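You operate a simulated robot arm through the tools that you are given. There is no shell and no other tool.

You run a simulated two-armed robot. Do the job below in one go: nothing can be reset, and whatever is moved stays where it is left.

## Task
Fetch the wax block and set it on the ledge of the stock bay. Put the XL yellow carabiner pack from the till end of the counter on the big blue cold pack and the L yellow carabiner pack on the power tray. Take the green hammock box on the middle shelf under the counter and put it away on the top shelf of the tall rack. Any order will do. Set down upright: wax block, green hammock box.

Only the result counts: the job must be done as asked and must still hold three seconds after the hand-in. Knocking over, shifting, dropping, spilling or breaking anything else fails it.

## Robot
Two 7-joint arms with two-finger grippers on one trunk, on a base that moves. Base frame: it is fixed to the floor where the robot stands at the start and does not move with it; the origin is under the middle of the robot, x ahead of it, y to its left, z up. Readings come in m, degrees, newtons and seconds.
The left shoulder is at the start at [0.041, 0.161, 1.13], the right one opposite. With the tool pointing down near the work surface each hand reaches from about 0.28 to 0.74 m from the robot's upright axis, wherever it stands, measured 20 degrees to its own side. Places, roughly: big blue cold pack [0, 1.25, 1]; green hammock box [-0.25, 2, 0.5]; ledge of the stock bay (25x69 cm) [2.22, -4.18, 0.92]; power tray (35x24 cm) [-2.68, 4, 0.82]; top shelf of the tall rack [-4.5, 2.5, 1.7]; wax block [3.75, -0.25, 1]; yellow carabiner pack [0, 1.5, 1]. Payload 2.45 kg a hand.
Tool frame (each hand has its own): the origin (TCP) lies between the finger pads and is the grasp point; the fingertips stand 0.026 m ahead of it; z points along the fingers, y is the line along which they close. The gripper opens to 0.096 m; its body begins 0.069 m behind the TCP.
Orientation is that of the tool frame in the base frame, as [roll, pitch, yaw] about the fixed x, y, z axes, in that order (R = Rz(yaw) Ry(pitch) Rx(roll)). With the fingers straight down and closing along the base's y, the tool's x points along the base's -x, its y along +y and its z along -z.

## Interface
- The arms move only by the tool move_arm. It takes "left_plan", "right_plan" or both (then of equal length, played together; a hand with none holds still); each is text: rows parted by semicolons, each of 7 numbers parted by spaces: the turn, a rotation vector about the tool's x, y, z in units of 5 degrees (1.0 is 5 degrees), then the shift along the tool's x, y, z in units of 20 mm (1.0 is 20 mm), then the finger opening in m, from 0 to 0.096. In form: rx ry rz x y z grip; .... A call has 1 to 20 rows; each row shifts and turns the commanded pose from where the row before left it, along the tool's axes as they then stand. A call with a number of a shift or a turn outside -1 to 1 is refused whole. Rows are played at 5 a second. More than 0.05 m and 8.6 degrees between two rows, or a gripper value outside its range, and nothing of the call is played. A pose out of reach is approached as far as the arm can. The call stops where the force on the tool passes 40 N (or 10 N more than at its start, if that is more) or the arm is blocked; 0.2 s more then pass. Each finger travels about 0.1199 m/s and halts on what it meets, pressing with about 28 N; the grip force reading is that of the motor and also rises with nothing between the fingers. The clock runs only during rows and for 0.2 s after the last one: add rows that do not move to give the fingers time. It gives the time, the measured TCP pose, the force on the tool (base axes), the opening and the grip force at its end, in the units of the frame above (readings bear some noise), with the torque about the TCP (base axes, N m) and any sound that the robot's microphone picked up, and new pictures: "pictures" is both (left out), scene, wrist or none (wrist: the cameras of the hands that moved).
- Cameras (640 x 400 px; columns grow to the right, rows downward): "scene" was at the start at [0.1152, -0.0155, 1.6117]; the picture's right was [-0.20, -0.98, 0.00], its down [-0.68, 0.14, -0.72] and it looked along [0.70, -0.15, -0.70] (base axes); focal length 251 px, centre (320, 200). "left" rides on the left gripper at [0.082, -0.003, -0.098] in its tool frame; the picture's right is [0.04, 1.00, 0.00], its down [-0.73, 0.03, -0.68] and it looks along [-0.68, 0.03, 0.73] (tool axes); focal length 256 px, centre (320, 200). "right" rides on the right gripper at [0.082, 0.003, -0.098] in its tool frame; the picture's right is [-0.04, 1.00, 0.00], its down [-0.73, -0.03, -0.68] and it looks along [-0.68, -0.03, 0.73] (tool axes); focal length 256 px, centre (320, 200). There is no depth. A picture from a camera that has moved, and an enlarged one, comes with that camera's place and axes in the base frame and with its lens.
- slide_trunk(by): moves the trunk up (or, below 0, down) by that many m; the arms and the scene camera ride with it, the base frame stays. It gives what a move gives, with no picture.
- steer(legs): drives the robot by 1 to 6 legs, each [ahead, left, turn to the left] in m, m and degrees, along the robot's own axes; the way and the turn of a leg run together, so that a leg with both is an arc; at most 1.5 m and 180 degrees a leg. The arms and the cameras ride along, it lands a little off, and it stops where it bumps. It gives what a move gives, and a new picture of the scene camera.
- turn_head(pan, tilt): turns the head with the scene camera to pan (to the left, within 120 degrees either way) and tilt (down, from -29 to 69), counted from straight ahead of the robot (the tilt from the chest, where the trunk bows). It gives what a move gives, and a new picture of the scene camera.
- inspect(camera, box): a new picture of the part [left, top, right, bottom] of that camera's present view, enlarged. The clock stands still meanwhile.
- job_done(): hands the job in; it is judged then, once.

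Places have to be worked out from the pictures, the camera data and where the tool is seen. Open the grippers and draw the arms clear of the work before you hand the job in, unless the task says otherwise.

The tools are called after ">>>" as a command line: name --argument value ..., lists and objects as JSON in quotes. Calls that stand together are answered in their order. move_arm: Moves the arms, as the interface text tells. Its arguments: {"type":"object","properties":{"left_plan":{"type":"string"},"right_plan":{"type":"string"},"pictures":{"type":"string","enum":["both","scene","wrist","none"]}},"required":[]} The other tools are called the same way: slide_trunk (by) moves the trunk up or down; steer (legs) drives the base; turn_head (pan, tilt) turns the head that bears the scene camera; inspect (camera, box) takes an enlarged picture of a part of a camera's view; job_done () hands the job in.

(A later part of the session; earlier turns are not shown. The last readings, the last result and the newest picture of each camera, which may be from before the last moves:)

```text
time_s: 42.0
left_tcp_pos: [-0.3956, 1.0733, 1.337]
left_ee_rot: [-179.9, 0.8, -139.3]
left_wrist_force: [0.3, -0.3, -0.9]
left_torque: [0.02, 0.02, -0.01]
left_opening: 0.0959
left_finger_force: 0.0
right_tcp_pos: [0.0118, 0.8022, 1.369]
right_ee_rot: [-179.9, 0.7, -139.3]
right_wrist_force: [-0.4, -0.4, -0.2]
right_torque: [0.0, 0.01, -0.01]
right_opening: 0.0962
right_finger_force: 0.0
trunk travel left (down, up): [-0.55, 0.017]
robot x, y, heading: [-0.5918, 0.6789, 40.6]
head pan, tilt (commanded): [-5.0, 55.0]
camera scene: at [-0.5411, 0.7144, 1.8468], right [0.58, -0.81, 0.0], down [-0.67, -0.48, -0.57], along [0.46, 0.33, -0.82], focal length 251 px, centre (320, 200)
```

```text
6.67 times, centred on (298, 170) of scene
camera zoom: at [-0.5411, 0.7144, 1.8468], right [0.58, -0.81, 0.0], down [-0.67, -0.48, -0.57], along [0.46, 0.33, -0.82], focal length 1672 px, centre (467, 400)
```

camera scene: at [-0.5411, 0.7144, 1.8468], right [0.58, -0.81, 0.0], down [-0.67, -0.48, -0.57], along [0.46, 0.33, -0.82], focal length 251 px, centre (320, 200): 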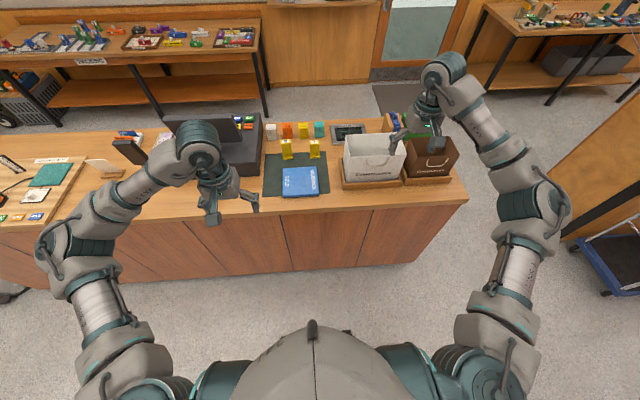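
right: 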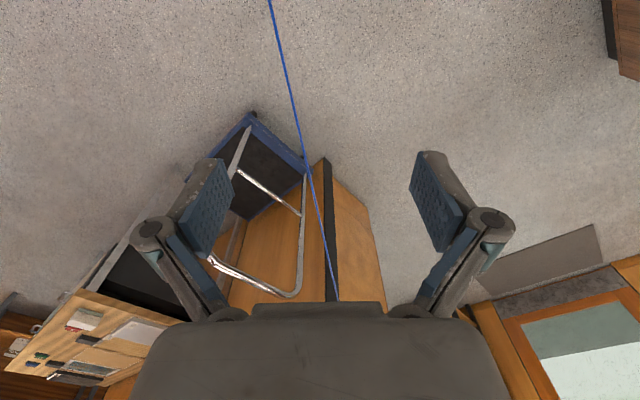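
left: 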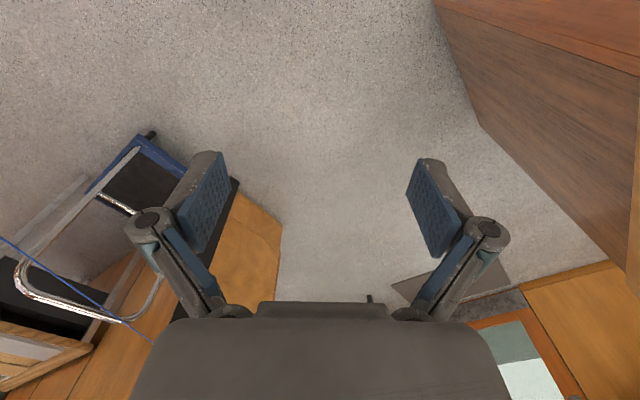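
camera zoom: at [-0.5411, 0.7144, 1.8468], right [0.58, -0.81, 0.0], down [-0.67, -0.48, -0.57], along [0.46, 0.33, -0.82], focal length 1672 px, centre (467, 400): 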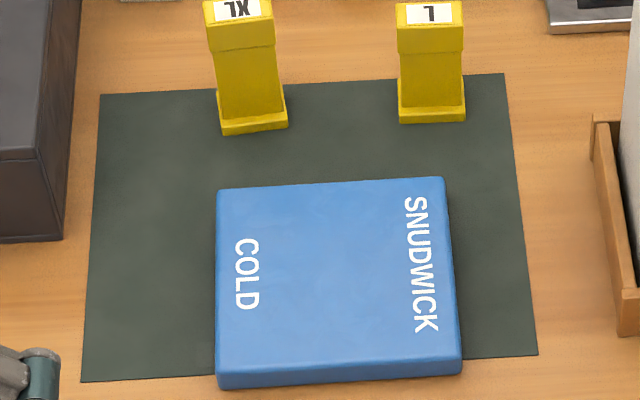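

The two views agree: XL top at (0.119, 1.392, 1.01), L top at (0.205, 1.283, 1.00), the blue pack's centre at about (0.015, 1.225), counter at z≈0.905. The right hand would end up above the white bag if I drove ahead, so I draw it back first.

>>> move_arm --right_plan "0 0 0 1 0 0 0.096;0 0 0 1 0 0 0.096;0 0 0 1 0 0 0.096;0 0 0 1 0 0 0.096;0 0 0 1 0 0 0.096;0 0 0 1 0 0 0.096;0 0 0 1 0 0 0.096;0 0 0 1 0 0 0.096;0 0 0 1 0 0 0.096;0 0 0 1 0 0 0.096" --pictures "none"

>>> steer --legs '[[0.22, -0.05, 0]]'

>>> turn_head --pan 0 --tilt 69

```text
time_s: 44.2
left_tcp_pos: [-0.3944, 1.0708, 1.3389]
left_ee_rot: [-180.0, 0.8, -139.4]
left_wrist_force: [-0.5, -0.5, 0.0]
left_torque: [0.03, 0.01, -0.04]
left_opening: 0.096
left_finger_force: 0.1
right_tcp_pos: [-0.1396, 0.6719, 1.3675]
right_ee_rot: [-179.9, 0.6, -139.4]
right_wrist_force: [-0.3, -0.3, -0.3]
right_torque: [-0.03, 0.0, -0.05]
right_opening: 0.096
right_finger_force: 0.0
trunk travel left (down, up): [-0.55, 0.017]
robot x, y, heading: [-0.5942, 0.6816, 40.8]
head pan, tilt (commanded): [-5.0, 55.0]
```

```text
time_s: 46.0
left_tcp_pos: [-0.2033, 1.1768, 1.3388]
left_ee_rot: [-179.7, 0.9, -139.4]
left_wrist_force: [0.1, -0.5, 0.1]
left_torque: [-0.01, 0.0, 0.0]
left_opening: 0.0958
left_finger_force: 0.0
right_tcp_pos: [0.0515, 0.7752, 1.3696]
right_ee_rot: [-179.7, 0.9, -139.5]
right_wrist_force: [0.8, -1.2, 0.4]
right_torque: [-0.04, 0.01, -0.02]
right_opening: 0.0959
right_finger_force: 0.0
trunk travel left (down, up): [-0.55, 0.017]
robot x, y, heading: [-0.3915, 0.7841, 40.3]
head pan, tilt (commanded): [-5.0, 55.0]
camera scene: at [-0.3541, 0.8165, 1.8471], right [0.58, -0.81, 0.0], down [-0.66, -0.48, -0.57], along [0.47, 0.33, -0.82], focal length 251 px, centre (320, 200)
```

scene: 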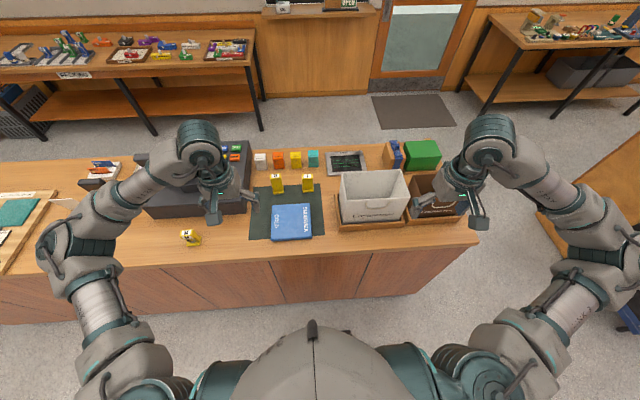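

```text
time_s: 46.7
left_tcp_pos: [-0.2016, 1.1769, 1.3389]
left_ee_rot: [-179.9, 0.7, -139.4]
left_wrist_force: [-0.3, -0.4, 0.4]
left_torque: [0.02, 0.02, 0.02]
left_opening: 0.096
left_finger_force: 0.0
right_tcp_pos: [0.0547, 0.7761, 1.3687]
right_ee_rot: [-179.8, 0.8, -139.3]
right_wrist_force: [-0.2, -0.1, 0.0]
right_torque: [-0.03, 0.01, 0.0]
right_opening: 0.0961
right_finger_force: 0.2
trunk travel left (down, up): [-0.55, 0.017]
robot x, y, heading: [-0.3924, 0.7839, 40.6]
head pan, tilt (commanded): [0.0, 68.8]
camera scene: at [-0.3632, 0.812, 1.8315], right [0.65, -0.76, 0.0], down [-0.71, -0.61, -0.36], along [0.27, 0.23, -0.93], focal length 251 px, centre (320, 200)
```

scene: 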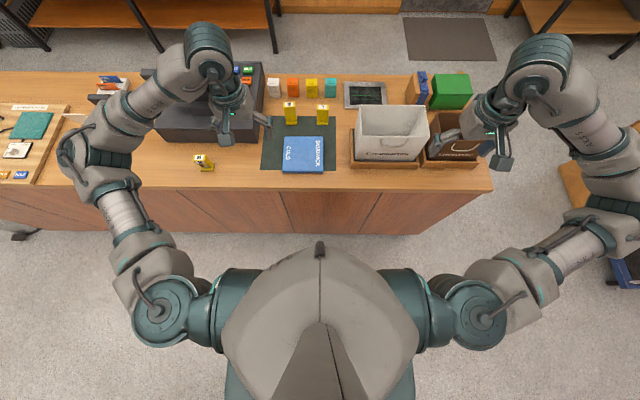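

The counter edge is now about 0.42 m ahead of my axis. I creep 9 cm further ahead and then move the left hand, still high, forward over the XL pack.

>>> steer --legs '[[0.09, -0.03, 0]]'

>>> move_arm --left_plan "0 0 0 -1 0 0 0.096;0 0 0 -1 0 0 0.096;0 0 0 -1 0 0 0.096;0 0 0 -1 0 0 0.096;0 0 0 -1 0 0 0.096;0 0 0 -1 0 0 0.096;0 0 0 -1 0 0 0.096;0 0 0 -1 0 0 0.096;0 0 0 -1 0 0 0.096;0 0 0 -1 0 0 0.096" --pictures "both"

```text
time_s: 47.8
left_tcp_pos: [-0.13, 1.2166, 1.3397]
left_ee_rot: [-179.5, 1.3, -139.2]
left_wrist_force: [0.4, 0.5, 0.9]
left_torque: [-0.04, 0.01, 0.01]
left_opening: 0.0961
left_finger_force: 0.0
right_tcp_pos: [0.1265, 0.8158, 1.3744]
right_ee_rot: [-179.3, 1.3, -139.3]
right_wrist_force: [0.4, 0.2, -0.3]
right_torque: [-0.04, 0.02, 0.01]
right_opening: 0.096
right_finger_force: 0.0
trunk travel left (down, up): [-0.55, 0.017]
robot x, y, heading: [-0.3093, 0.8182, 40.7]
head pan, tilt (commanded): [0.0, 68.8]
camera scene: at [-0.2905, 0.8438, 1.8318], right [0.65, -0.76, 0.0], down [-0.71, -0.61, -0.37], along [0.28, 0.24, -0.93], focal length 251 px, centre (320, 200)
```

scene: 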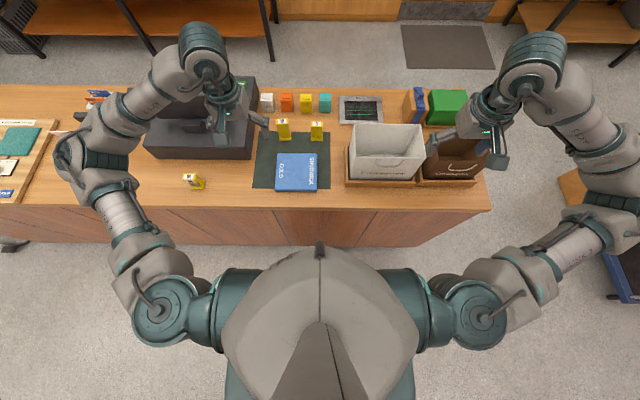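

```text
time_s: 50.0
left_tcp_pos: [0.0185, 1.3621, 1.3386]
left_ee_rot: [-179.0, 0.8, -139.0]
left_wrist_force: [-0.9, 1.3, 1.0]
left_torque: [-0.1, -0.03, 0.02]
left_opening: 0.096
left_finger_force: 0.0
right_tcp_pos: [0.1232, 0.83, 1.3741]
right_ee_rot: [-178.8, 0.9, -139.1]
right_wrist_force: [-0.6, 1.6, 0.8]
right_torque: [-0.07, -0.09, 0.01]
right_opening: 0.096
right_finger_force: 0.0
trunk travel left (down, up): [-0.55, 0.017]
robot x, y, heading: [-0.3104, 0.8249, 40.5]
head pan, tilt (commanded): [0.0, 68.8]
camera scene: at [-0.2897, 0.8681, 1.8312], right [0.65, -0.76, 0.01], down [-0.71, -0.61, -0.36], along [0.28, 0.23, -0.93], focal length 251 px, centre (320, 200)
camera left: at [-0.0432, 1.3072, 1.4361], right [-0.68, 0.73, -0.02], down [0.52, 0.51, 0.69], along [0.51, 0.46, -0.72], focal length 256 px, centre (320, 200)
```

scene: 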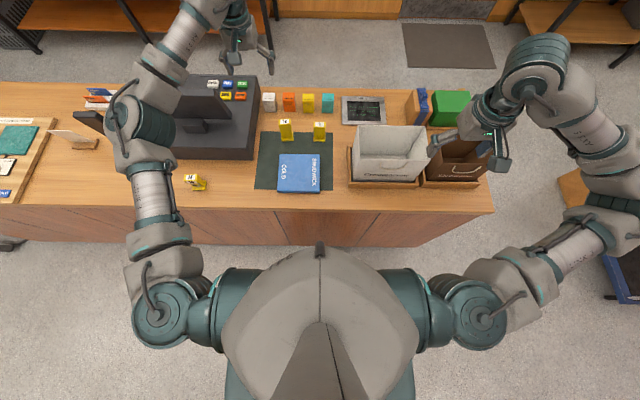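
left: 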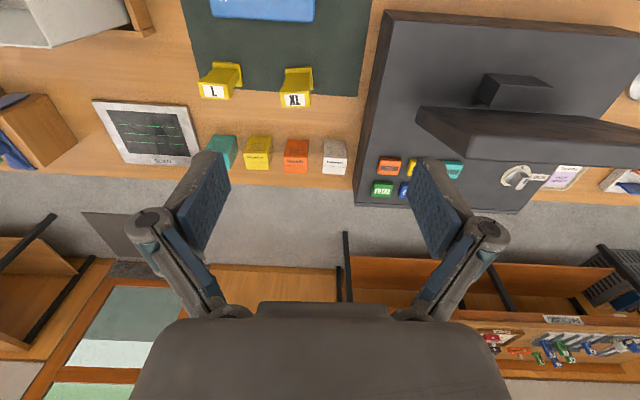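

The left hand is 0.10 m short of the XL pack and 4 cm too far left. I move it over the pack at the same height.

>>> move_arm --left_plan "0 0 0 -1 -0.45 0 0.096;0 0 0 -1 -0.45 0 0.096;0 0 0 -1 -0.45 0 0.096;0 0 0 -1 -0.45 0 0.096;0 0 0 -0.78 -0.36 0 0.096;0 0 0 0 0 0 0.096" --pictures "none"

>>> slide_trunk --by -0.2

>>> inspect --camera "left" --box '[0, 0, 640, 400]'

>>> inspect --camera "scene" --box '[0, 0, 640, 400]'

```text
time_s: 51.4
left_tcp_pos: [0.1116, 1.3544, 1.3379]
left_ee_rot: [179.8, 0.7, -139.2]
left_wrist_force: [0.3, -0.6, -0.2]
left_torque: [0.02, 0.04, 0.01]
left_opening: 0.096
left_finger_force: 0.0
left hand out of reach, approached as far as the arm can: row 4, 5
right_tcp_pos: [0.1438, 0.8076, 1.3673]
right_ee_rot: [179.9, 0.9, -139.2]
right_wrist_force: [0.9, -0.4, 0.9]
right_torque: [0.08, 0.05, 0.01]
right_opening: 0.0961
right_finger_force: 0.0
trunk travel left (down, up): [-0.55, 0.017]
robot x, y, heading: [-0.3028, 0.8162, 40.5]
head pan, tilt (commanded): [0.0, 68.8]
```

```text
time_s: 53.6
left_tcp_pos: [0.1026, 1.3626, 1.1368]
left_ee_rot: [-179.7, 0.8, -139.2]
left_wrist_force: [-0.8, -0.4, 0.5]
left_torque: [-0.04, 0.01, -0.01]
left_opening: 0.0959
left_finger_force: 0.1
right_tcp_pos: [0.1345, 0.8164, 1.1705]
right_ee_rot: [-179.7, 1.0, -139.2]
right_wrist_force: [0.2, 0.4, -0.2]
right_torque: [-0.02, 0.0, 0.04]
right_opening: 0.0959
right_finger_force: 0.1
trunk travel left (down, up): [-0.35, 0.217]
robot x, y, heading: [-0.3051, 0.8195, 40.5]
head pan, tilt (commanded): [0.0, 68.8]
```

```text
1.00 times, centred on (320, 200) of left (not enlarged: the box is as wide or as high as the picture)
camera zoom: at [0.0405, 1.3069, 1.2334], right [-0.68, 0.73, -0.01], down [0.53, 0.5, 0.69], along [0.51, 0.47, -0.72], focal length 256 px, centre (320, 200)
```

zoom: 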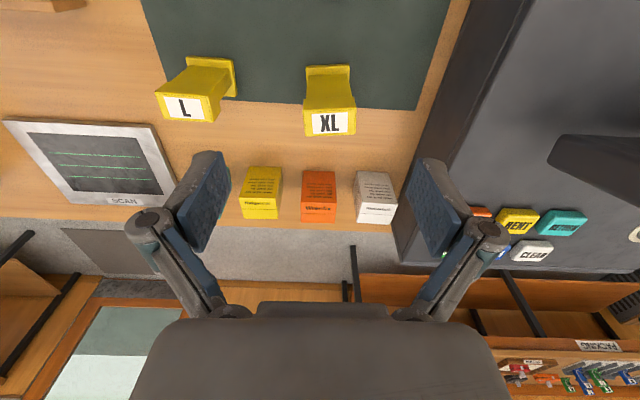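

```text
1.00 times, centred on (320, 200) of scene (not enlarged: the box is as wide or as high as the picture)
camera zoom: at [-0.2497, 0.8597, 1.6318], right [0.65, -0.76, -0.01], down [-0.71, -0.61, -0.36], along [0.27, 0.24, -0.93], focal length 251 px, centre (320, 200)
```

zoom: 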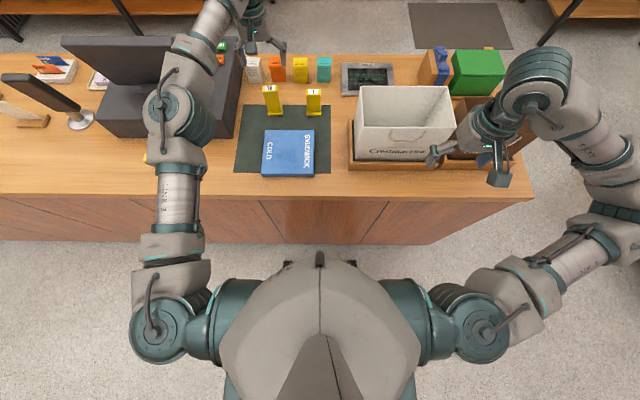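

The wrist view puts the XL label at (0.117, 1.390), matching my estimate; the hand is about 3 cm short and 1 cm right. I descend a little first to see whether the arm now follows its commanded spot.

>>> move_arm --left_plan "0 0 0 0 0 1 0.096;0 0 0 0 0 1 0.096;0 0 0 0 0 1 0.096;0 0 0 0 0 0.5 0.096;0 0 0 0 0 0 0.096" --pictures "wrist"

```text
time_s: 54.8
left_tcp_pos: [0.0973, 1.3674, 1.0651]
left_ee_rot: [-179.4, 1.0, -139.3]
left_wrist_force: [-0.1, -0.1, 0.4]
left_torque: [0.01, 0.02, -0.02]
left_opening: 0.0961
left_finger_force: 0.2
right_tcp_pos: [0.1308, 0.8222, 1.1721]
right_ee_rot: [-179.3, 1.0, -139.2]
right_wrist_force: [0.7, -0.3, 0.1]
right_torque: [0.03, 0.0, 0.0]
right_opening: 0.096
right_finger_force: 0.1
trunk travel left (down, up): [-0.35, 0.217]
robot x, y, heading: [-0.3092, 0.8217, 40.7]
head pan, tilt (commanded): [0.0, 68.8]
camera left: at [0.036, 1.3124, 1.1619], right [-0.68, 0.73, -0.01], down [0.52, 0.5, 0.69], along [0.51, 0.47, -0.72], focal length 256 px, centre (320, 200)
```

left: 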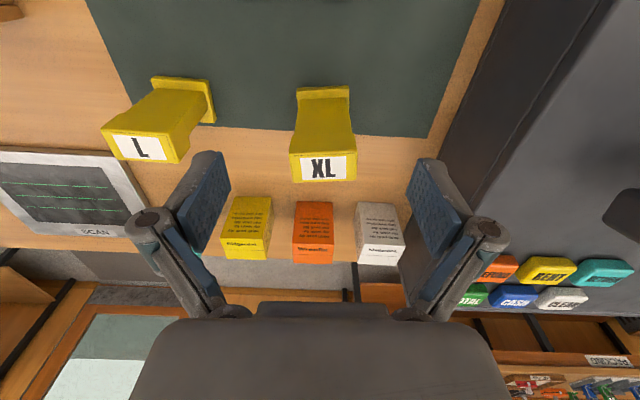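

The hand goes straight down; XL is centred between the fingers sideways and 3 cm further ahead. I step ahead 3 cm at this height.

>>> move_arm --left_plan "0 0 0 -0.75 0.05 0 0.096;0 0 0 -0.75 0.05 0 0.096;0 0 0 0 0 0 0.096" --pictures "wrist"

```text
time_s: 55.6
left_tcp_pos: [0.1171, 1.3829, 1.0643]
left_ee_rot: [-179.4, 0.9, -139.2]
left_wrist_force: [-0.5, 0.2, 0.7]
left_torque: [-0.01, -0.01, 0.02]
left_opening: 0.0961
left_finger_force: 0.1
left hand out of reach, approached as far as the arm can: row 2
right_tcp_pos: [0.1312, 0.819, 1.172]
right_ee_rot: [-179.4, 1.1, -139.1]
right_wrist_force: [-0.2, 0.2, 0.4]
right_torque: [-0.03, 0.01, -0.01]
right_opening: 0.0962
right_finger_force: 0.1
trunk travel left (down, up): [-0.35, 0.217]
robot x, y, heading: [-0.3105, 0.8219, 40.6]
head pan, tilt (commanded): [0.0, 68.8]
camera left: at [0.0559, 1.3269, 1.1627], right [-0.68, 0.73, -0.01], down [0.52, 0.5, 0.69], along [0.51, 0.47, -0.72], focal length 256 px, centre (320, 200)
```

left: 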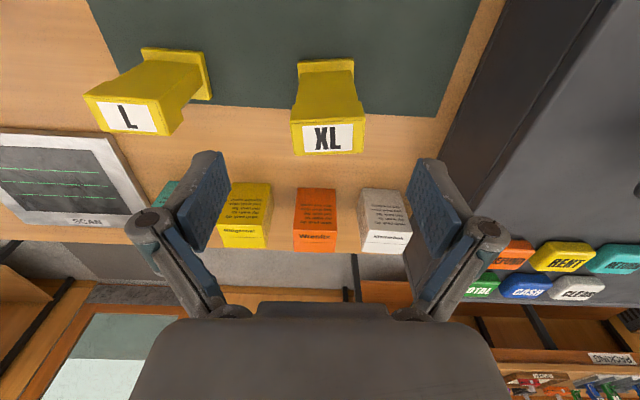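

The hand is within 7 mm of the pack's middle, which will do. I descend 10 cm around the pack.

>>> move_arm --left_plan "0 0 0 0 0.1 1 0.096;0 0 0 0 0.1 1 0.096;0 0 0 0 0 1 0.096;0 0 0 0 0 1 0.096;0 0 0 0 0 0.9 0.096;0 0 0 0 0 0 0.096" --pictures "wrist"

```text
time_s: 57.0
left_tcp_pos: [0.1238, 1.3795, 1.0029]
left_ee_rot: [-179.8, 0.8, -139.4]
left_wrist_force: [0.0, 0.0, -0.4]
left_torque: [0.0, -0.01, 0.0]
left_opening: 0.0959
left_finger_force: 0.1
left hand out of reach, approached as far as the arm can: row 2, 3, 5
right_tcp_pos: [0.137, 0.8137, 1.1702]
right_ee_rot: [-179.7, 1.0, -139.1]
right_wrist_force: [0.3, -0.1, -0.2]
right_torque: [0.02, 0.01, -0.01]
right_opening: 0.0958
right_finger_force: 0.0
trunk travel left (down, up): [-0.35, 0.217]
robot x, y, heading: [-0.3064, 0.8186, 40.6]
head pan, tilt (commanded): [0.0, 68.8]
camera left: at [0.0629, 1.3232, 1.1004], right [-0.68, 0.73, 0.0], down [0.53, 0.49, 0.69], along [0.51, 0.47, -0.72], focal length 256 px, centre (320, 200)
```

left: 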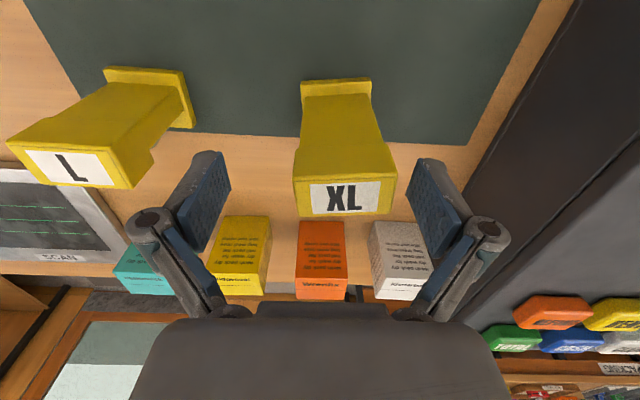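

The arm is at the edge of its reach, so I correct 1 cm sideways and lower the trunk by 4 cm instead.

>>> move_arm --left_plan "0 0 0 0 0.5 0 0.096;0 0 0 0 0 0 0.096;0 0 0 0 0 0 0.096" --pictures "none"

>>> slide_trunk --by -0.038

>>> inspect --camera "left" --box '[0, 0, 640, 400]'

```text
time_s: 57.8
left_tcp_pos: [0.1157, 1.3895, 1.003]
left_ee_rot: [-179.8, 0.8, -139.1]
left_wrist_force: [1.1, 1.1, -0.4]
left_torque: [-0.04, 0.04, 0.02]
left_opening: 0.0959
left_finger_force: 0.1
right_tcp_pos: [0.1351, 0.8158, 1.1706]
right_ee_rot: [-179.5, 1.0, -139.2]
right_wrist_force: [-0.3, -1.1, -0.2]
right_torque: [0.01, 0.0, 0.03]
right_opening: 0.0961
right_finger_force: 0.1
trunk travel left (down, up): [-0.35, 0.217]
robot x, y, heading: [-0.3071, 0.8192, 40.5]
head pan, tilt (commanded): [0.0, 68.8]
```

```text
time_s: 58.6
left_tcp_pos: [0.1165, 1.3913, 0.9534]
left_ee_rot: [-179.7, -0.3, -139.3]
left_wrist_force: [-1.0, -0.4, -0.3]
left_torque: [0.02, -0.05, 0.01]
left_opening: 0.096
left_finger_force: 0.1
right_tcp_pos: [0.1339, 0.8165, 1.134]
right_ee_rot: [-179.6, 1.1, -139.2]
right_wrist_force: [-0.6, -0.4, -0.2]
right_torque: [0.0, -0.01, 0.01]
right_opening: 0.096
right_finger_force: 0.0
trunk travel left (down, up): [-0.312, 0.255]
robot x, y, heading: [-0.3062, 0.8207, 40.9]
head pan, tilt (commanded): [0.0, 68.8]
```

```text
1.00 times, centred on (320, 200) of left (not enlarged: the box is as wide or as high as the picture)
camera zoom: at [0.0573, 1.3362, 1.0523], right [-0.68, 0.73, -0.01], down [0.54, 0.51, 0.67], along [0.49, 0.46, -0.74], focal length 256 px, centre (320, 200)
```

zoom: 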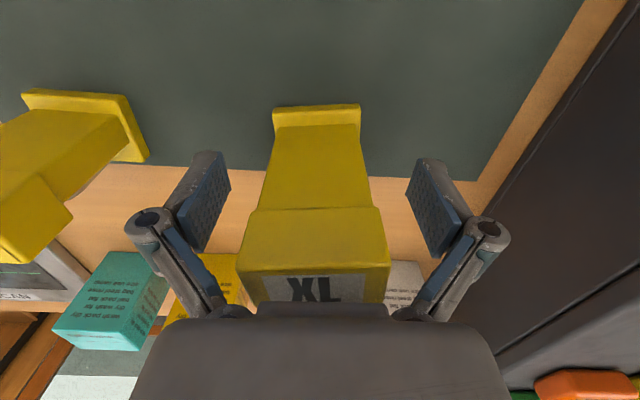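

The XL pack stands squarely between the fingers, the tips at about z 0.927. I close the fingers on it.

>>> move_arm --left_plan "0 0 0 0 0 0 0.03;0 0 0 0 0 0 0.03;0 0 0 0 0 0 0.03;0 0 0 0 0 0 0.03;0 0 0 0 0 0 0.03" --pictures "wrist"

```text
time_s: 59.8
left_tcp_pos: [0.1171, 1.389, 0.9542]
left_ee_rot: [-179.7, -0.3, -139.2]
left_wrist_force: [9.2, 2.3, 23.0]
left_torque: [0.26, -0.15, -0.04]
left_opening: 0.0542
left_finger_force: 27.9
right_tcp_pos: [0.1351, 0.8141, 1.1327]
right_ee_rot: [-179.6, 1.0, -139.3]
right_wrist_force: [-1.3, -0.2, 0.5]
right_torque: [0.01, -0.03, -0.03]
right_opening: 0.096
right_finger_force: 0.2
trunk travel left (down, up): [-0.312, 0.255]
robot x, y, heading: [-0.3083, 0.821, 40.9]
head pan, tilt (commanded): [0.0, 68.8]
camera left: at [0.0578, 1.3338, 1.0534], right [-0.68, 0.73, 0.0], down [0.54, 0.5, 0.68], along [0.5, 0.46, -0.74], focal length 256 px, centre (320, 200)
```

left: 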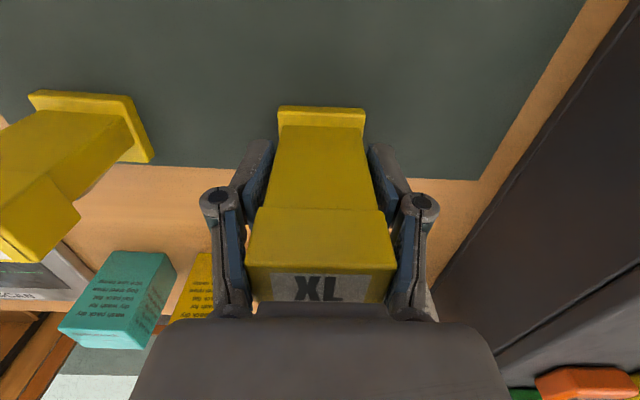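

Gripped at 0.054 m with 28 N. I lift slowly straight up by 6 cm.

>>> move_arm --left_plan "0 0 0 0 0 -0.5 0.03;0 0 0 0 0 -1 0.03;0 0 0 0 0 -1 0.03;0 0 0 0 0 -0.5 0.03;0 0 0 0 0 0 0.03" --pictures "both"

```text
time_s: 61.0
left_tcp_pos: [0.1134, 1.389, 1.0125]
left_ee_rot: [-179.7, -0.5, -139.2]
left_wrist_force: [-0.3, -0.5, -1.4]
left_torque: [-0.01, 0.02, -0.02]
left_opening: 0.0534
left_finger_force: 27.8
left hand out of reach, approached as far as the arm can: row 4
right_tcp_pos: [0.1351, 0.8154, 1.1331]
right_ee_rot: [-179.6, 0.9, -139.2]
right_wrist_force: [0.0, -0.2, 0.4]
right_torque: [0.01, -0.04, 0.02]
right_opening: 0.0959
right_finger_force: 0.1
trunk travel left (down, up): [-0.312, 0.255]
robot x, y, heading: [-0.3058, 0.8191, 40.6]
head pan, tilt (commanded): [0.0, 68.8]
camera scene: at [-0.2412, 0.8752, 1.5935], right [0.65, -0.76, 0.0], down [-0.71, -0.61, -0.36], along [0.27, 0.23, -0.93], focal length 251 px, centre (320, 200)
camera left: at [0.0546, 1.3348, 1.1113], right [-0.68, 0.73, 0.0], down [0.54, 0.51, 0.67], along [0.49, 0.46, -0.74], focal length 256 px, centre (320, 200)
```

scene: 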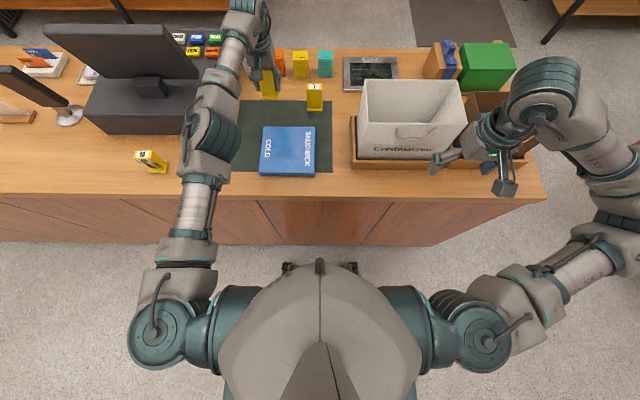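
left: 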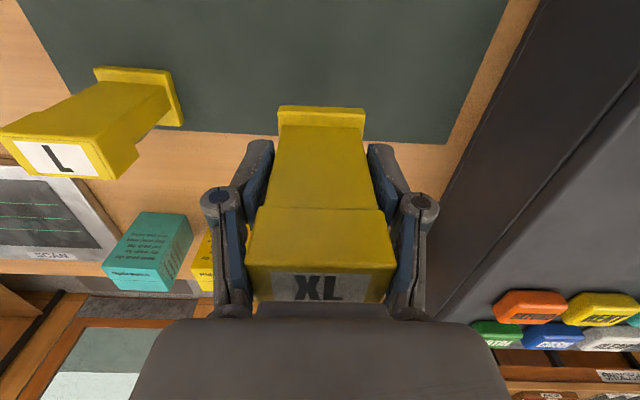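

The pack is held firmly and clear. I carry it back and to the right over the blue pack's centre, at about (0.017, 1.227).

>>> move_arm --left_plan "0 0 0 1 0 0 0.03;0 0 0 1 0 0 0.03;0 0 0 1 0 0 0.03;0 0 0 1 0 0 0.03;0 0 0 1 -0.6 0 0.03;0 0 0 1 -0.6 0 0.03;0 0 0 1 -0.6 0 0.03;0 0 0 1 -0.6 0 0.03;0 0 0 0.94 -0.6 0 0.03;0 0 0 0 0 0 0.03;0 0 0 0 0 0 0.03" --pictures "both"

```text
time_s: 63.4
left_tcp_pos: [0.0159, 1.2248, 1.0133]
left_ee_rot: [-179.7, -0.4, -139.1]
left_wrist_force: [0.4, 0.5, -0.9]
left_torque: [0.03, 0.01, -0.02]
left_opening: 0.0531
left_finger_force: 28.0
right_tcp_pos: [0.135, 0.8158, 1.1333]
right_ee_rot: [-179.7, 0.8, -139.2]
right_wrist_force: [0.2, 0.4, -0.3]
right_torque: [-0.01, 0.03, 0.04]
right_opening: 0.096
right_finger_force: 0.1
trunk travel left (down, up): [-0.312, 0.255]
robot x, y, heading: [-0.31, 0.8207, 40.8]
head pan, tilt (commanded): [0.0, 68.8]
camera scene: at [-0.2423, 0.8753, 1.5935], right [0.65, -0.76, 0.0], down [-0.71, -0.61, -0.36], along [0.27, 0.23, -0.93], focal length 251 px, centre (320, 200)
camera left: at [-0.0434, 1.1709, 1.1125], right [-0.68, 0.73, 0.0], down [0.54, 0.51, 0.67], along [0.49, 0.46, -0.74], focal length 256 px, centre (320, 200)
```

scene: 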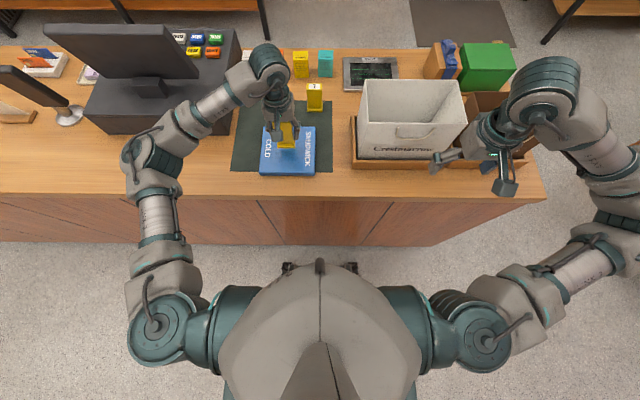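
left: 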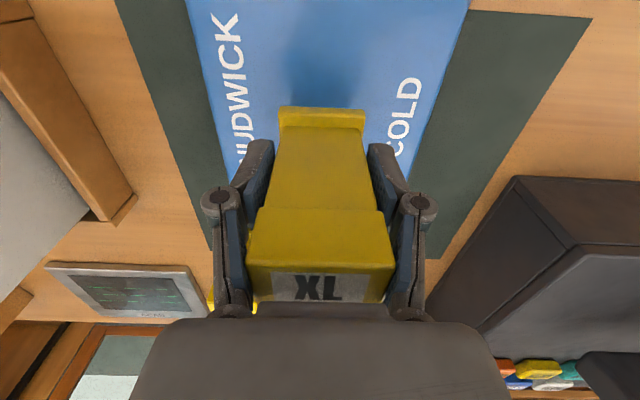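

The pack is centred over the blue cold pack. I lower it gently until it touches.

>>> move_arm --left_plan "0 0 0 0 0 0.5 0.03;0 0 0 0 0 0.5 0.03;0 0 0 0 0 0.5 0.03;0 0 0 0 0 0.2 0.03;0 0 0 0 0 0.2 0.03;0 0 0 0 0 0 0.03" --pictures "wrist"

```text
time_s: 64.8
left_tcp_pos: [0.015, 1.225, 0.9795]
left_ee_rot: [-179.6, 0.1, -139.1]
left_wrist_force: [1.6, 5.3, 33.4]
left_torque: [-0.09, 0.21, -0.12]
left_opening: 0.0526
left_finger_force: 27.9
right_tcp_pos: [0.1339, 0.8148, 1.1348]
right_ee_rot: [-179.7, 1.0, -139.2]
right_wrist_force: [1.1, 0.8, -0.1]
right_torque: [-0.02, -0.02, 0.03]
right_opening: 0.096
right_finger_force: 0.1
trunk travel left (down, up): [-0.312, 0.255]
robot x, y, heading: [-0.3094, 0.8187, 40.5]
head pan, tilt (commanded): [0.0, 68.8]
camera left: at [-0.0448, 1.1699, 1.0781], right [-0.68, 0.73, -0.01], down [0.53, 0.51, 0.68], along [0.5, 0.46, -0.73], focal length 256 px, centre (320, 200)
```

left: 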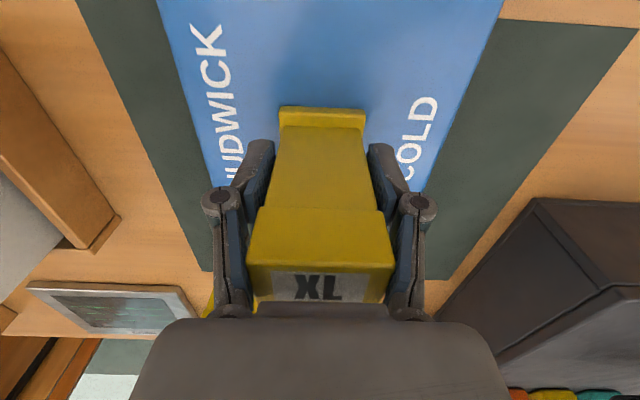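

Contact at z 0.98 with 33 N of push: the pack stands on the blue pack. I ease off 2 mm and open the fingers.

>>> move_arm --left_plan "0 0 0 0 0 -0.1 0.03;0 0 0 0 0 0 0.06;0 0 0 0 0 0 0.07;0 0 0 0 0 0 0.085;0 0 0 0 0 0 0.096;0 0 0 0 0 0 0.096" --pictures "wrist"

```text
time_s: 66.2
left_tcp_pos: [0.015, 1.2257, 0.9783]
left_ee_rot: [-179.8, -0.4, -139.2]
left_wrist_force: [0.0, 0.5, 0.0]
left_torque: [0.03, 0.01, 0.0]
left_opening: 0.0959
left_finger_force: 0.1
right_tcp_pos: [0.1344, 0.8163, 1.1332]
right_ee_rot: [-179.7, 1.0, -139.2]
right_wrist_force: [0.3, -0.1, -0.3]
right_torque: [0.02, 0.01, 0.0]
right_opening: 0.096
right_finger_force: 0.0
trunk travel left (down, up): [-0.312, 0.255]
robot x, y, heading: [-0.3076, 0.8191, 40.4]
head pan, tilt (commanded): [0.0, 68.8]
camera left: at [-0.0438, 1.1708, 1.0764], right [-0.68, 0.73, 0.0], down [0.54, 0.51, 0.67], along [0.49, 0.46, -0.74], focal length 256 px, centre (320, 200)
```

left: 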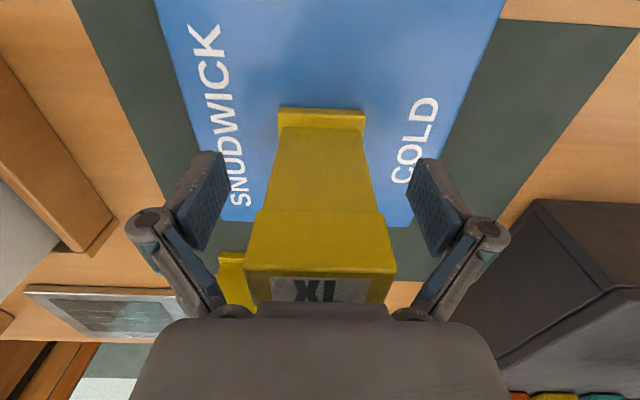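

The XL pack stands on the blue pack. I raise the hand well clear before moving on to the L pack.

>>> move_arm --left_plan "0 0 0 0 0 -0.5 0.096;0 0 0 0 0 -1 0.096;0 0 0 0 0 -1 0.096;0 0 0 0 0 -1 0.096;0 0 0 0 0 -1 0.096;0 0 0 0 0 -1 0.096;0 0 0 0 0 -1 0.096;0 0 0 0 0 -1 0.096;0 0 0 0 0 -1 0.096;0 0 0 0 0 0 0.096" --pictures "both"

```text
time_s: 68.4
left_tcp_pos: [0.0161, 1.2283, 1.1478]
left_ee_rot: [-179.7, -0.4, -139.2]
left_wrist_force: [0.9, -0.2, 0.0]
left_torque: [0.01, -0.03, -0.04]
left_opening: 0.0958
left_finger_force: 0.1
right_tcp_pos: [0.1357, 0.8149, 1.1322]
right_ee_rot: [-179.6, 0.9, -139.2]
right_wrist_force: [0.5, -0.1, -0.5]
right_torque: [0.05, -0.01, -0.03]
right_opening: 0.0961
right_finger_force: 0.1
trunk travel left (down, up): [-0.312, 0.255]
robot x, y, heading: [-0.3105, 0.8182, 40.8]
head pan, tilt (commanded): [0.0, 68.8]
camera scene: at [-0.242, 0.8753, 1.5935], right [0.65, -0.76, 0.0], down [-0.71, -0.61, -0.36], along [0.27, 0.23, -0.93], focal length 251 px, centre (320, 200)
camera left: at [-0.0432, 1.1728, 1.2465], right [-0.68, 0.73, 0.0], down [0.54, 0.51, 0.67], along [0.49, 0.46, -0.74], focal length 256 px, centre (320, 200)
```

scene: 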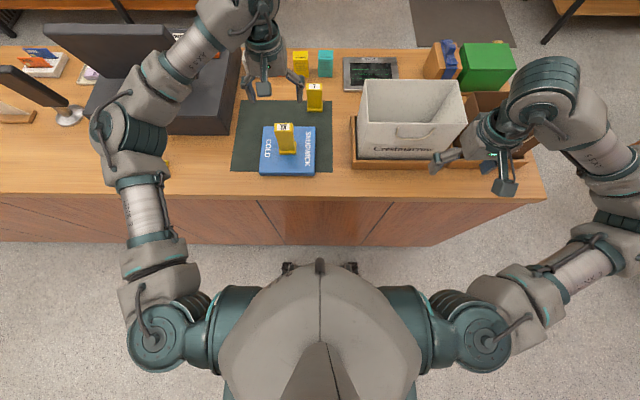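
left: 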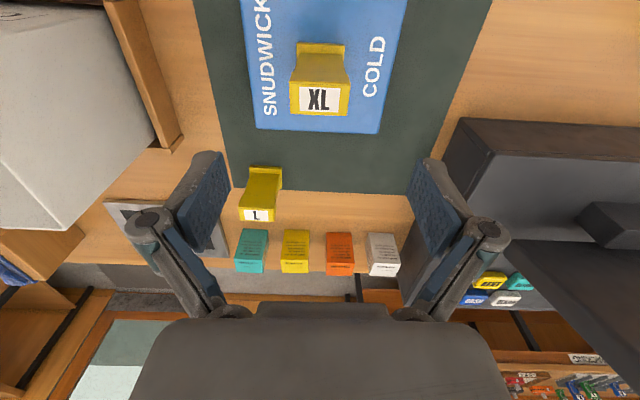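

XL stands upright on the blue pack, untouched. I shift the base 10 cm to the right and 3 cm ahead to face the L pack with the left arm.

>>> steer --legs '[[0.03, -0.1, 0]]'

>>> inspect --camera "left" --box '[0, 0, 640, 400]'

```text
time_s: 69.6
left_tcp_pos: [0.0713, 1.2112, 1.1437]
left_ee_rot: [-177.6, -0.5, -138.9]
left_wrist_force: [-0.1, 2.7, 0.1]
left_torque: [-0.21, -0.01, 0.03]
left_opening: 0.096
left_finger_force: 0.1
right_tcp_pos: [0.1897, 0.7984, 1.1435]
right_ee_rot: [-177.4, 1.1, -138.8]
right_wrist_force: [-0.3, 1.9, -0.3]
right_torque: [-0.12, -0.02, 0.08]
right_opening: 0.0961
right_finger_force: 0.0
trunk travel left (down, up): [-0.312, 0.255]
robot x, y, heading: [-0.2278, 0.7736, 40.6]
head pan, tilt (commanded): [0.0, 68.8]
camera scene: at [-0.1903, 0.8601, 1.5931], right [0.65, -0.76, 0.03], down [-0.7, -0.61, -0.36], along [0.29, 0.21, -0.93], focal length 251 px, centre (320, 200)
```

scene: 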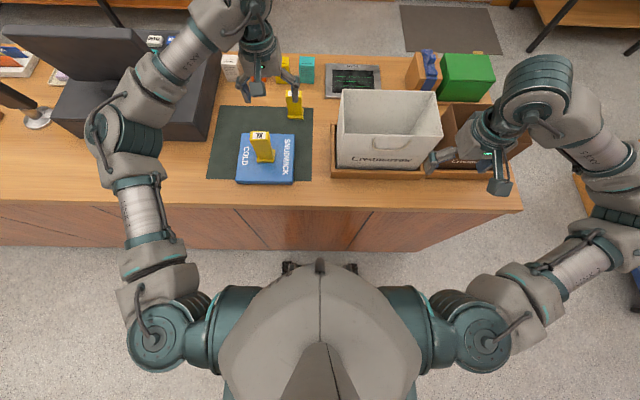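

```text
1.00 times, centred on (320, 200) of left (not enlarged: the box is as wide or as high as the picture)
camera zoom: at [0.0091, 1.1592, 1.2425], right [-0.69, 0.73, -0.04], down [0.52, 0.53, 0.67], along [0.51, 0.44, -0.74], focal length 256 px, centre (320, 200)
```

zoom: 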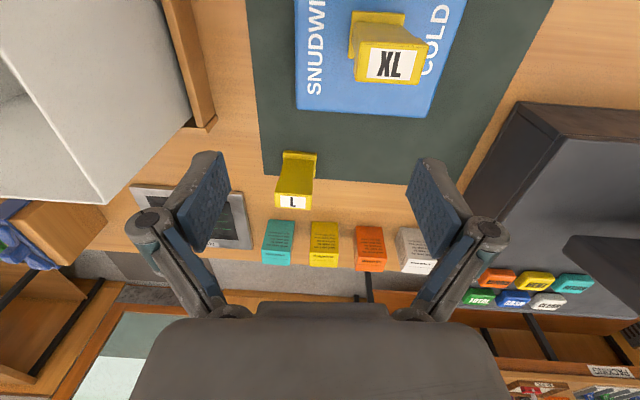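

The body is still swaying a little after the drive, so I hold still for a second and look again.

>>> move_arm --left_plan "0 0 0 0 0 0 0.096;0 0 0 0 0 0 0.096;0 0 0 0 0 0 0.096;0 0 0 0 0 0 0.096;0 0 0 0 0 0 0.096;0 0 0 0 0 0 0.096" --pictures "both"

```text
time_s: 71.2
left_tcp_pos: [0.0863, 1.1834, 1.1494]
left_ee_rot: [-178.9, 0.0, -139.1]
left_wrist_force: [-0.4, 1.6, 0.2]
left_torque: [-0.02, 0.0, -0.07]
left_opening: 0.0961
left_finger_force: 0.1
right_tcp_pos: [0.2064, 0.7702, 1.1408]
right_ee_rot: [-178.5, 1.6, -139.1]
right_wrist_force: [0.2, 0.3, 1.0]
right_torque: [-0.06, 0.01, 0.0]
right_opening: 0.0961
right_finger_force: 0.1
trunk travel left (down, up): [-0.312, 0.255]
robot x, y, heading: [-0.2234, 0.7649, 40.5]
head pan, tilt (commanded): [0.0, 68.8]
stopped in row 6 (left hand): the arm was blocked; the commanded pose is now the measured one
camera scene: at [-0.1465, 0.8115, 1.5934], right [0.65, -0.76, -0.01], down [-0.71, -0.6, -0.36], along [0.27, 0.24, -0.93], focal length 251 px, centre (320, 200)
camera left: at [0.0259, 1.13, 1.2482], right [-0.68, 0.73, -0.02], down [0.53, 0.51, 0.68], along [0.5, 0.45, -0.74], focal length 256 px, centre (320, 200)
```

scene: 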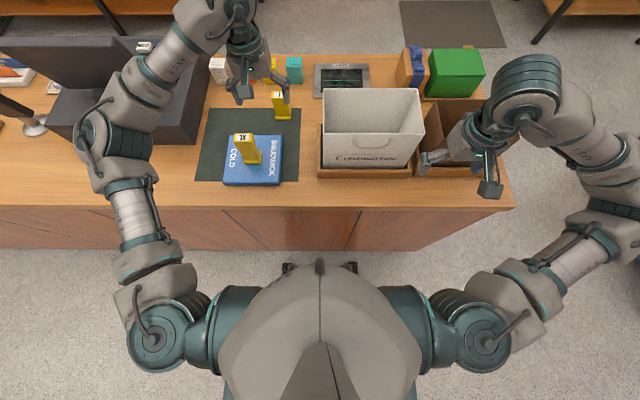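
left: 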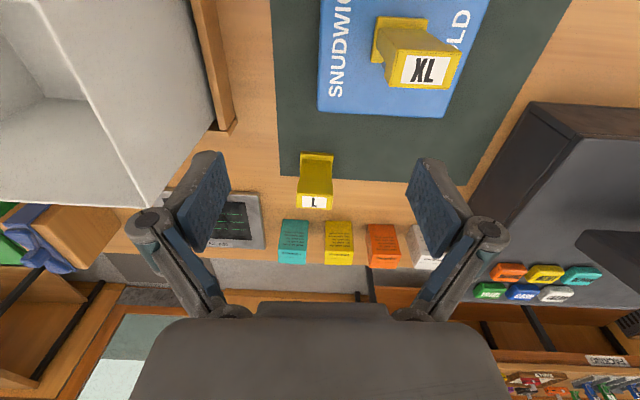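

The sway has settled. The L label is at about (0.203, 1.281); I move the hand 15 cm ahead over it.

>>> move_arm --left_plan "0 0 0 -1 0 0 0.096;0 0 0 -1 0 0 0.096;0 0 0 -1 0 0 0.096;0 0 0 -1 0 0 0.096;0 0 0 -1 0 0 0.096;0 0 0 -1 0 0 0.096;0 0 0 -0.8 0 0.2 0.096;0 0 0 -0.8 -0.1 0.3 0.096;0 0 0 0 0 1 0.096;0 0 0 0 0 1 0.096;0 0 0 0 0 0 0.096;0 0 0 0 0 0 0.096" --pictures "wrist"

```text
time_s: 73.8
left_tcp_pos: [0.2169, 1.2697, 1.1003]
left_ee_rot: [-179.6, -0.2, -139.2]
left_wrist_force: [0.7, -0.6, 0.1]
left_torque: [0.04, 0.01, 0.01]
left_opening: 0.0957
left_finger_force: 0.1
right_tcp_pos: [0.2167, 0.7577, 1.136]
right_ee_rot: [-179.3, 1.3, -139.4]
right_wrist_force: [0.7, 1.1, -0.2]
right_torque: [-0.02, 0.05, 0.0]
right_opening: 0.0962
right_finger_force: 0.0
trunk travel left (down, up): [-0.312, 0.255]
robot x, y, heading: [-0.2206, 0.7649, 40.4]
head pan, tilt (commanded): [0.0, 68.8]
camera left: at [0.157, 1.2154, 1.1991], right [-0.68, 0.73, -0.01], down [0.53, 0.51, 0.68], along [0.5, 0.46, -0.74], focal length 256 px, centre (320, 200)
```

left: 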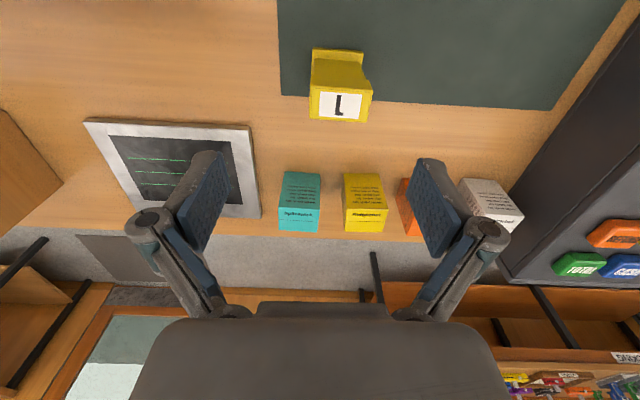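

L is centred fore-and-aft and 1.5 cm to the left of the hand's middle. I correct that and come halfway down.

>>> move_arm --left_plan "0 0 0 0 0.4 0 0.096;0 0 0 0 0.35 0 0.096;0 0 0 0 0 1 0.096;0 0 0 0 0 1 0.096;0 0 0 0 0 1 0.096;0 0 0 0 0 0 0.096;0 0 0 0 0 0 0.096" --pictures "wrist"

```text
time_s: 75.6
left_tcp_pos: [0.2032, 1.2777, 1.0427]
left_ee_rot: [-179.2, 0.1, -139.2]
left_wrist_force: [0.3, -0.4, -0.2]
left_torque: [-0.02, 0.01, -0.01]
left_opening: 0.096
left_finger_force: 0.0
right_tcp_pos: [0.212, 0.7575, 1.1391]
right_ee_rot: [-178.9, 1.6, -139.4]
right_wrist_force: [-0.2, 0.5, -0.3]
right_torque: [-0.02, -0.02, -0.03]
right_opening: 0.0961
right_finger_force: 0.1
trunk travel left (down, up): [-0.312, 0.255]
robot x, y, heading: [-0.2153, 0.7614, 40.7]
head pan, tilt (commanded): [0.0, 68.8]
stopped in row 7 (left hand): the arm was blocked; the commanded pose is now the measured one
camera left: at [0.1418, 1.2241, 1.141], right [-0.68, 0.73, -0.01], down [0.53, 0.51, 0.68], along [0.5, 0.46, -0.73], focal length 256 px, centre (320, 200)
```

left: 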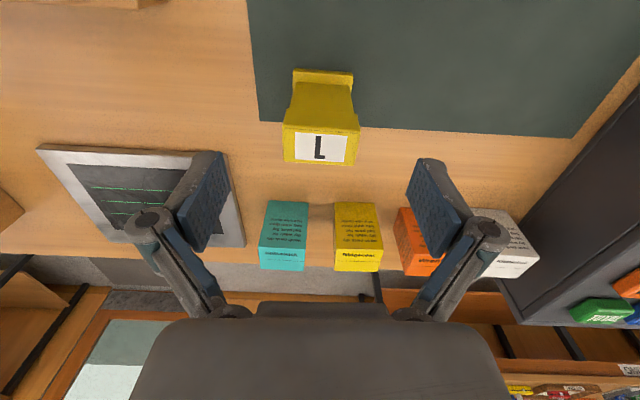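

The arm reported being blocked while holding still, so I check whether any link touches the monitor or the counter.

>>> inspect --camera "scene" --box '[0, 0, 320, 200]'

>>> inspect --camera "scene" --box '[160, 180, 480, 380]'

>>> turn_head --pan 40 --tilt 40

```text
2.00 times, centred on (160, 100) of scene
camera zoom: at [-0.1397, 0.8044, 1.5933], right [0.65, -0.76, -0.01], down [-0.71, -0.6, -0.36], along [0.27, 0.24, -0.93], focal length 502 px, centre (640, 400)
```

zoom: 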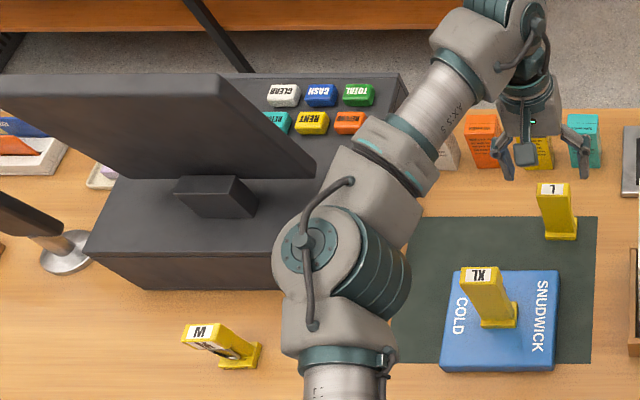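

```text
2.00 times, centred on (320, 280) of scene
camera zoom: at [-0.1397, 0.8044, 1.5933], right [0.65, -0.76, -0.01], down [-0.71, -0.6, -0.36], along [0.27, 0.24, -0.93], focal length 502 px, centre (320, 40)
```

zoom: 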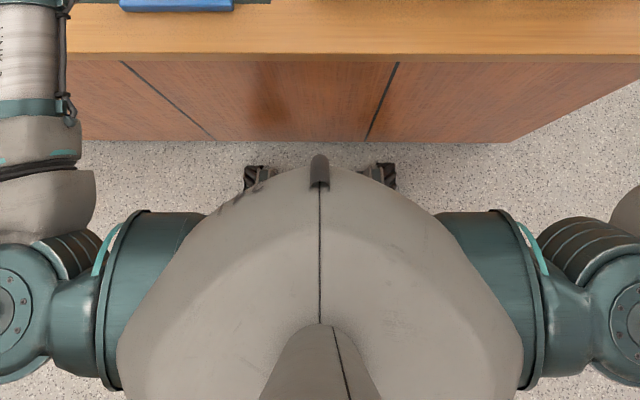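

```text
time_s: 76.7
left_tcp_pos: [0.1895, 1.2932, 1.0406]
left_ee_rot: [-178.3, 0.0, -139.1]
left_wrist_force: [0.3, -0.1, -0.7]
left_torque: [-0.08, -0.07, 0.01]
left_opening: 0.096
left_finger_force: 0.0
right_tcp_pos: [0.1981, 0.7736, 1.1437]
right_ee_rot: [-178.1, 1.5, -139.1]
right_wrist_force: [0.2, 0.8, 0.0]
right_torque: [-0.06, -0.02, 0.03]
right_opening: 0.0956
right_finger_force: 0.1
trunk travel left (down, up): [-0.312, 0.255]
robot x, y, heading: [-0.2202, 0.7625, 40.4]
head pan, tilt (commanded): [40.0, 40.0]
camera scene: at [-0.1926, 0.8809, 1.6289], right [0.99, -0.17, 0.0], down [-0.11, -0.64, -0.76], along [0.13, 0.75, -0.65], focal length 251 px, centre (320, 200)
```

scene: 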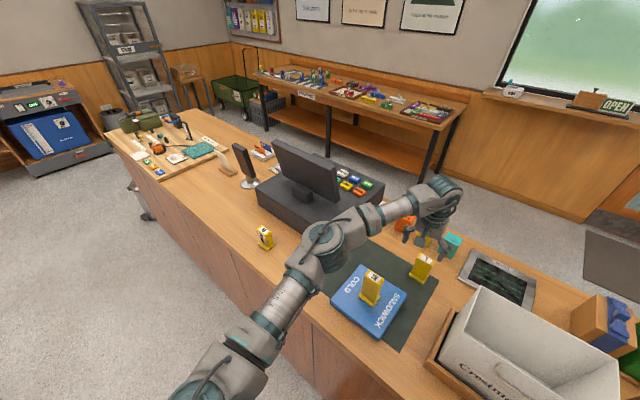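

No link seems to touch, but the body is rolling by a degree or two. I hold for a second and compare readings to see whether that dies away.

>>> move_arm --left_plan "0 0 0 0 0 0 0.096;0 0 0 0 0 0 0.096;0 0 0 0 0 0 0.096;0 0 0 0 0 0 0.096" --pictures "none"

>>> move_arm --left_plan "0 0 0 0 0 0 0.096;0 0 0 0 0 0 0.096;0 0 0 0 0 0 0.096;0 0 0 0 0 0 0.096" --pictures "none"

>>> move_arm --left_plan "0 0 0 0 0 0 0.096;0 0 0 0 0 0 0.096;0 0 0 0 0 0 0.096;0 0 0 0 0 0 0.096" --pictures "both"

```text
time_s: 77.7
left_tcp_pos: [0.1909, 1.293, 1.04]
left_ee_rot: [-178.2, 0.2, -139.3]
left_wrist_force: [-1.6, 0.5, -0.9]
left_torque: [-0.03, -0.08, -0.01]
left_opening: 0.096
left_finger_force: 0.1
right_tcp_pos: [0.1988, 0.7724, 1.1425]
right_ee_rot: [-178.1, 1.5, -139.1]
right_wrist_force: [-0.1, 0.9, 0.5]
right_torque: [-0.1, -0.03, -0.03]
right_opening: 0.096
right_finger_force: 0.0
trunk travel left (down, up): [-0.312, 0.255]
robot x, y, heading: [-0.2184, 0.7626, 40.7]
head pan, tilt (commanded): [40.0, 40.0]
```

```text
time_s: 78.7
left_tcp_pos: [0.1972, 1.2834, 1.0414]
left_ee_rot: [-178.8, 0.1, -139.3]
left_wrist_force: [-0.6, 0.1, -0.2]
left_torque: [-0.05, -0.03, -0.02]
left_opening: 0.0961
left_finger_force: 0.0
right_tcp_pos: [0.2051, 0.7644, 1.1418]
right_ee_rot: [-178.6, 1.5, -139.3]
right_wrist_force: [0.8, 0.3, 0.7]
right_torque: [0.01, -0.03, 0.02]
right_opening: 0.0959
right_finger_force: 0.1
trunk travel left (down, up): [-0.312, 0.255]
robot x, y, heading: [-0.2189, 0.7668, 40.1]
head pan, tilt (commanded): [40.0, 40.0]
```

```text
time_s: 79.7
left_tcp_pos: [0.2039, 1.2743, 1.0427]
left_ee_rot: [-179.3, 0.1, -139.4]
left_wrist_force: [0.7, 0.0, -0.2]
left_torque: [0.01, 0.0, 0.01]
left_opening: 0.0962
left_finger_force: 0.1
right_tcp_pos: [0.2156, 0.7542, 1.1389]
right_ee_rot: [-179.1, 1.5, -139.6]
right_wrist_force: [-0.1, 0.1, 0.0]
right_torque: [0.0, 0.03, -0.03]
right_opening: 0.0959
right_finger_force: 0.1
trunk travel left (down, up): [-0.312, 0.255]
robot x, y, heading: [-0.2146, 0.7596, 40.3]
head pan, tilt (commanded): [40.0, 40.0]
camera scene: at [-0.1792, 0.8636, 1.6297], right [0.99, -0.17, 0.0], down [-0.11, -0.64, -0.76], along [0.12, 0.75, -0.64], focal length 251 px, centre (320, 200)
camera left: at [0.1441, 1.2197, 1.1413], right [-0.68, 0.73, -0.01], down [0.53, 0.51, 0.68], along [0.5, 0.46, -0.73], focal length 256 px, centre (320, 200)
```

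scene: 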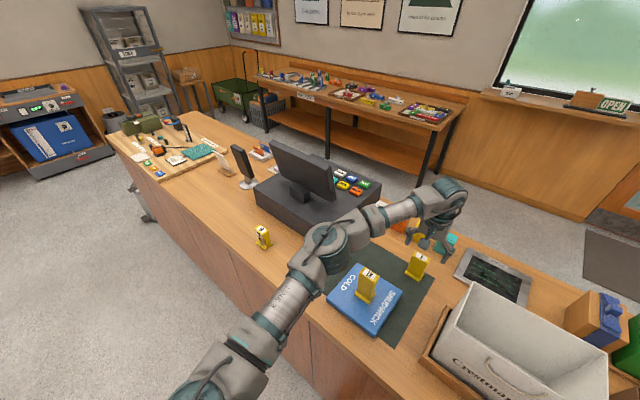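
left: 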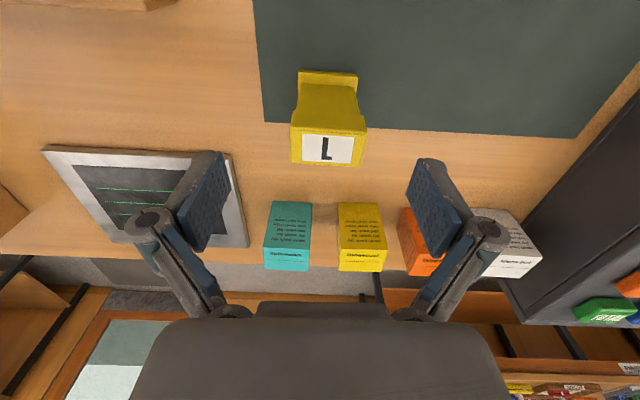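

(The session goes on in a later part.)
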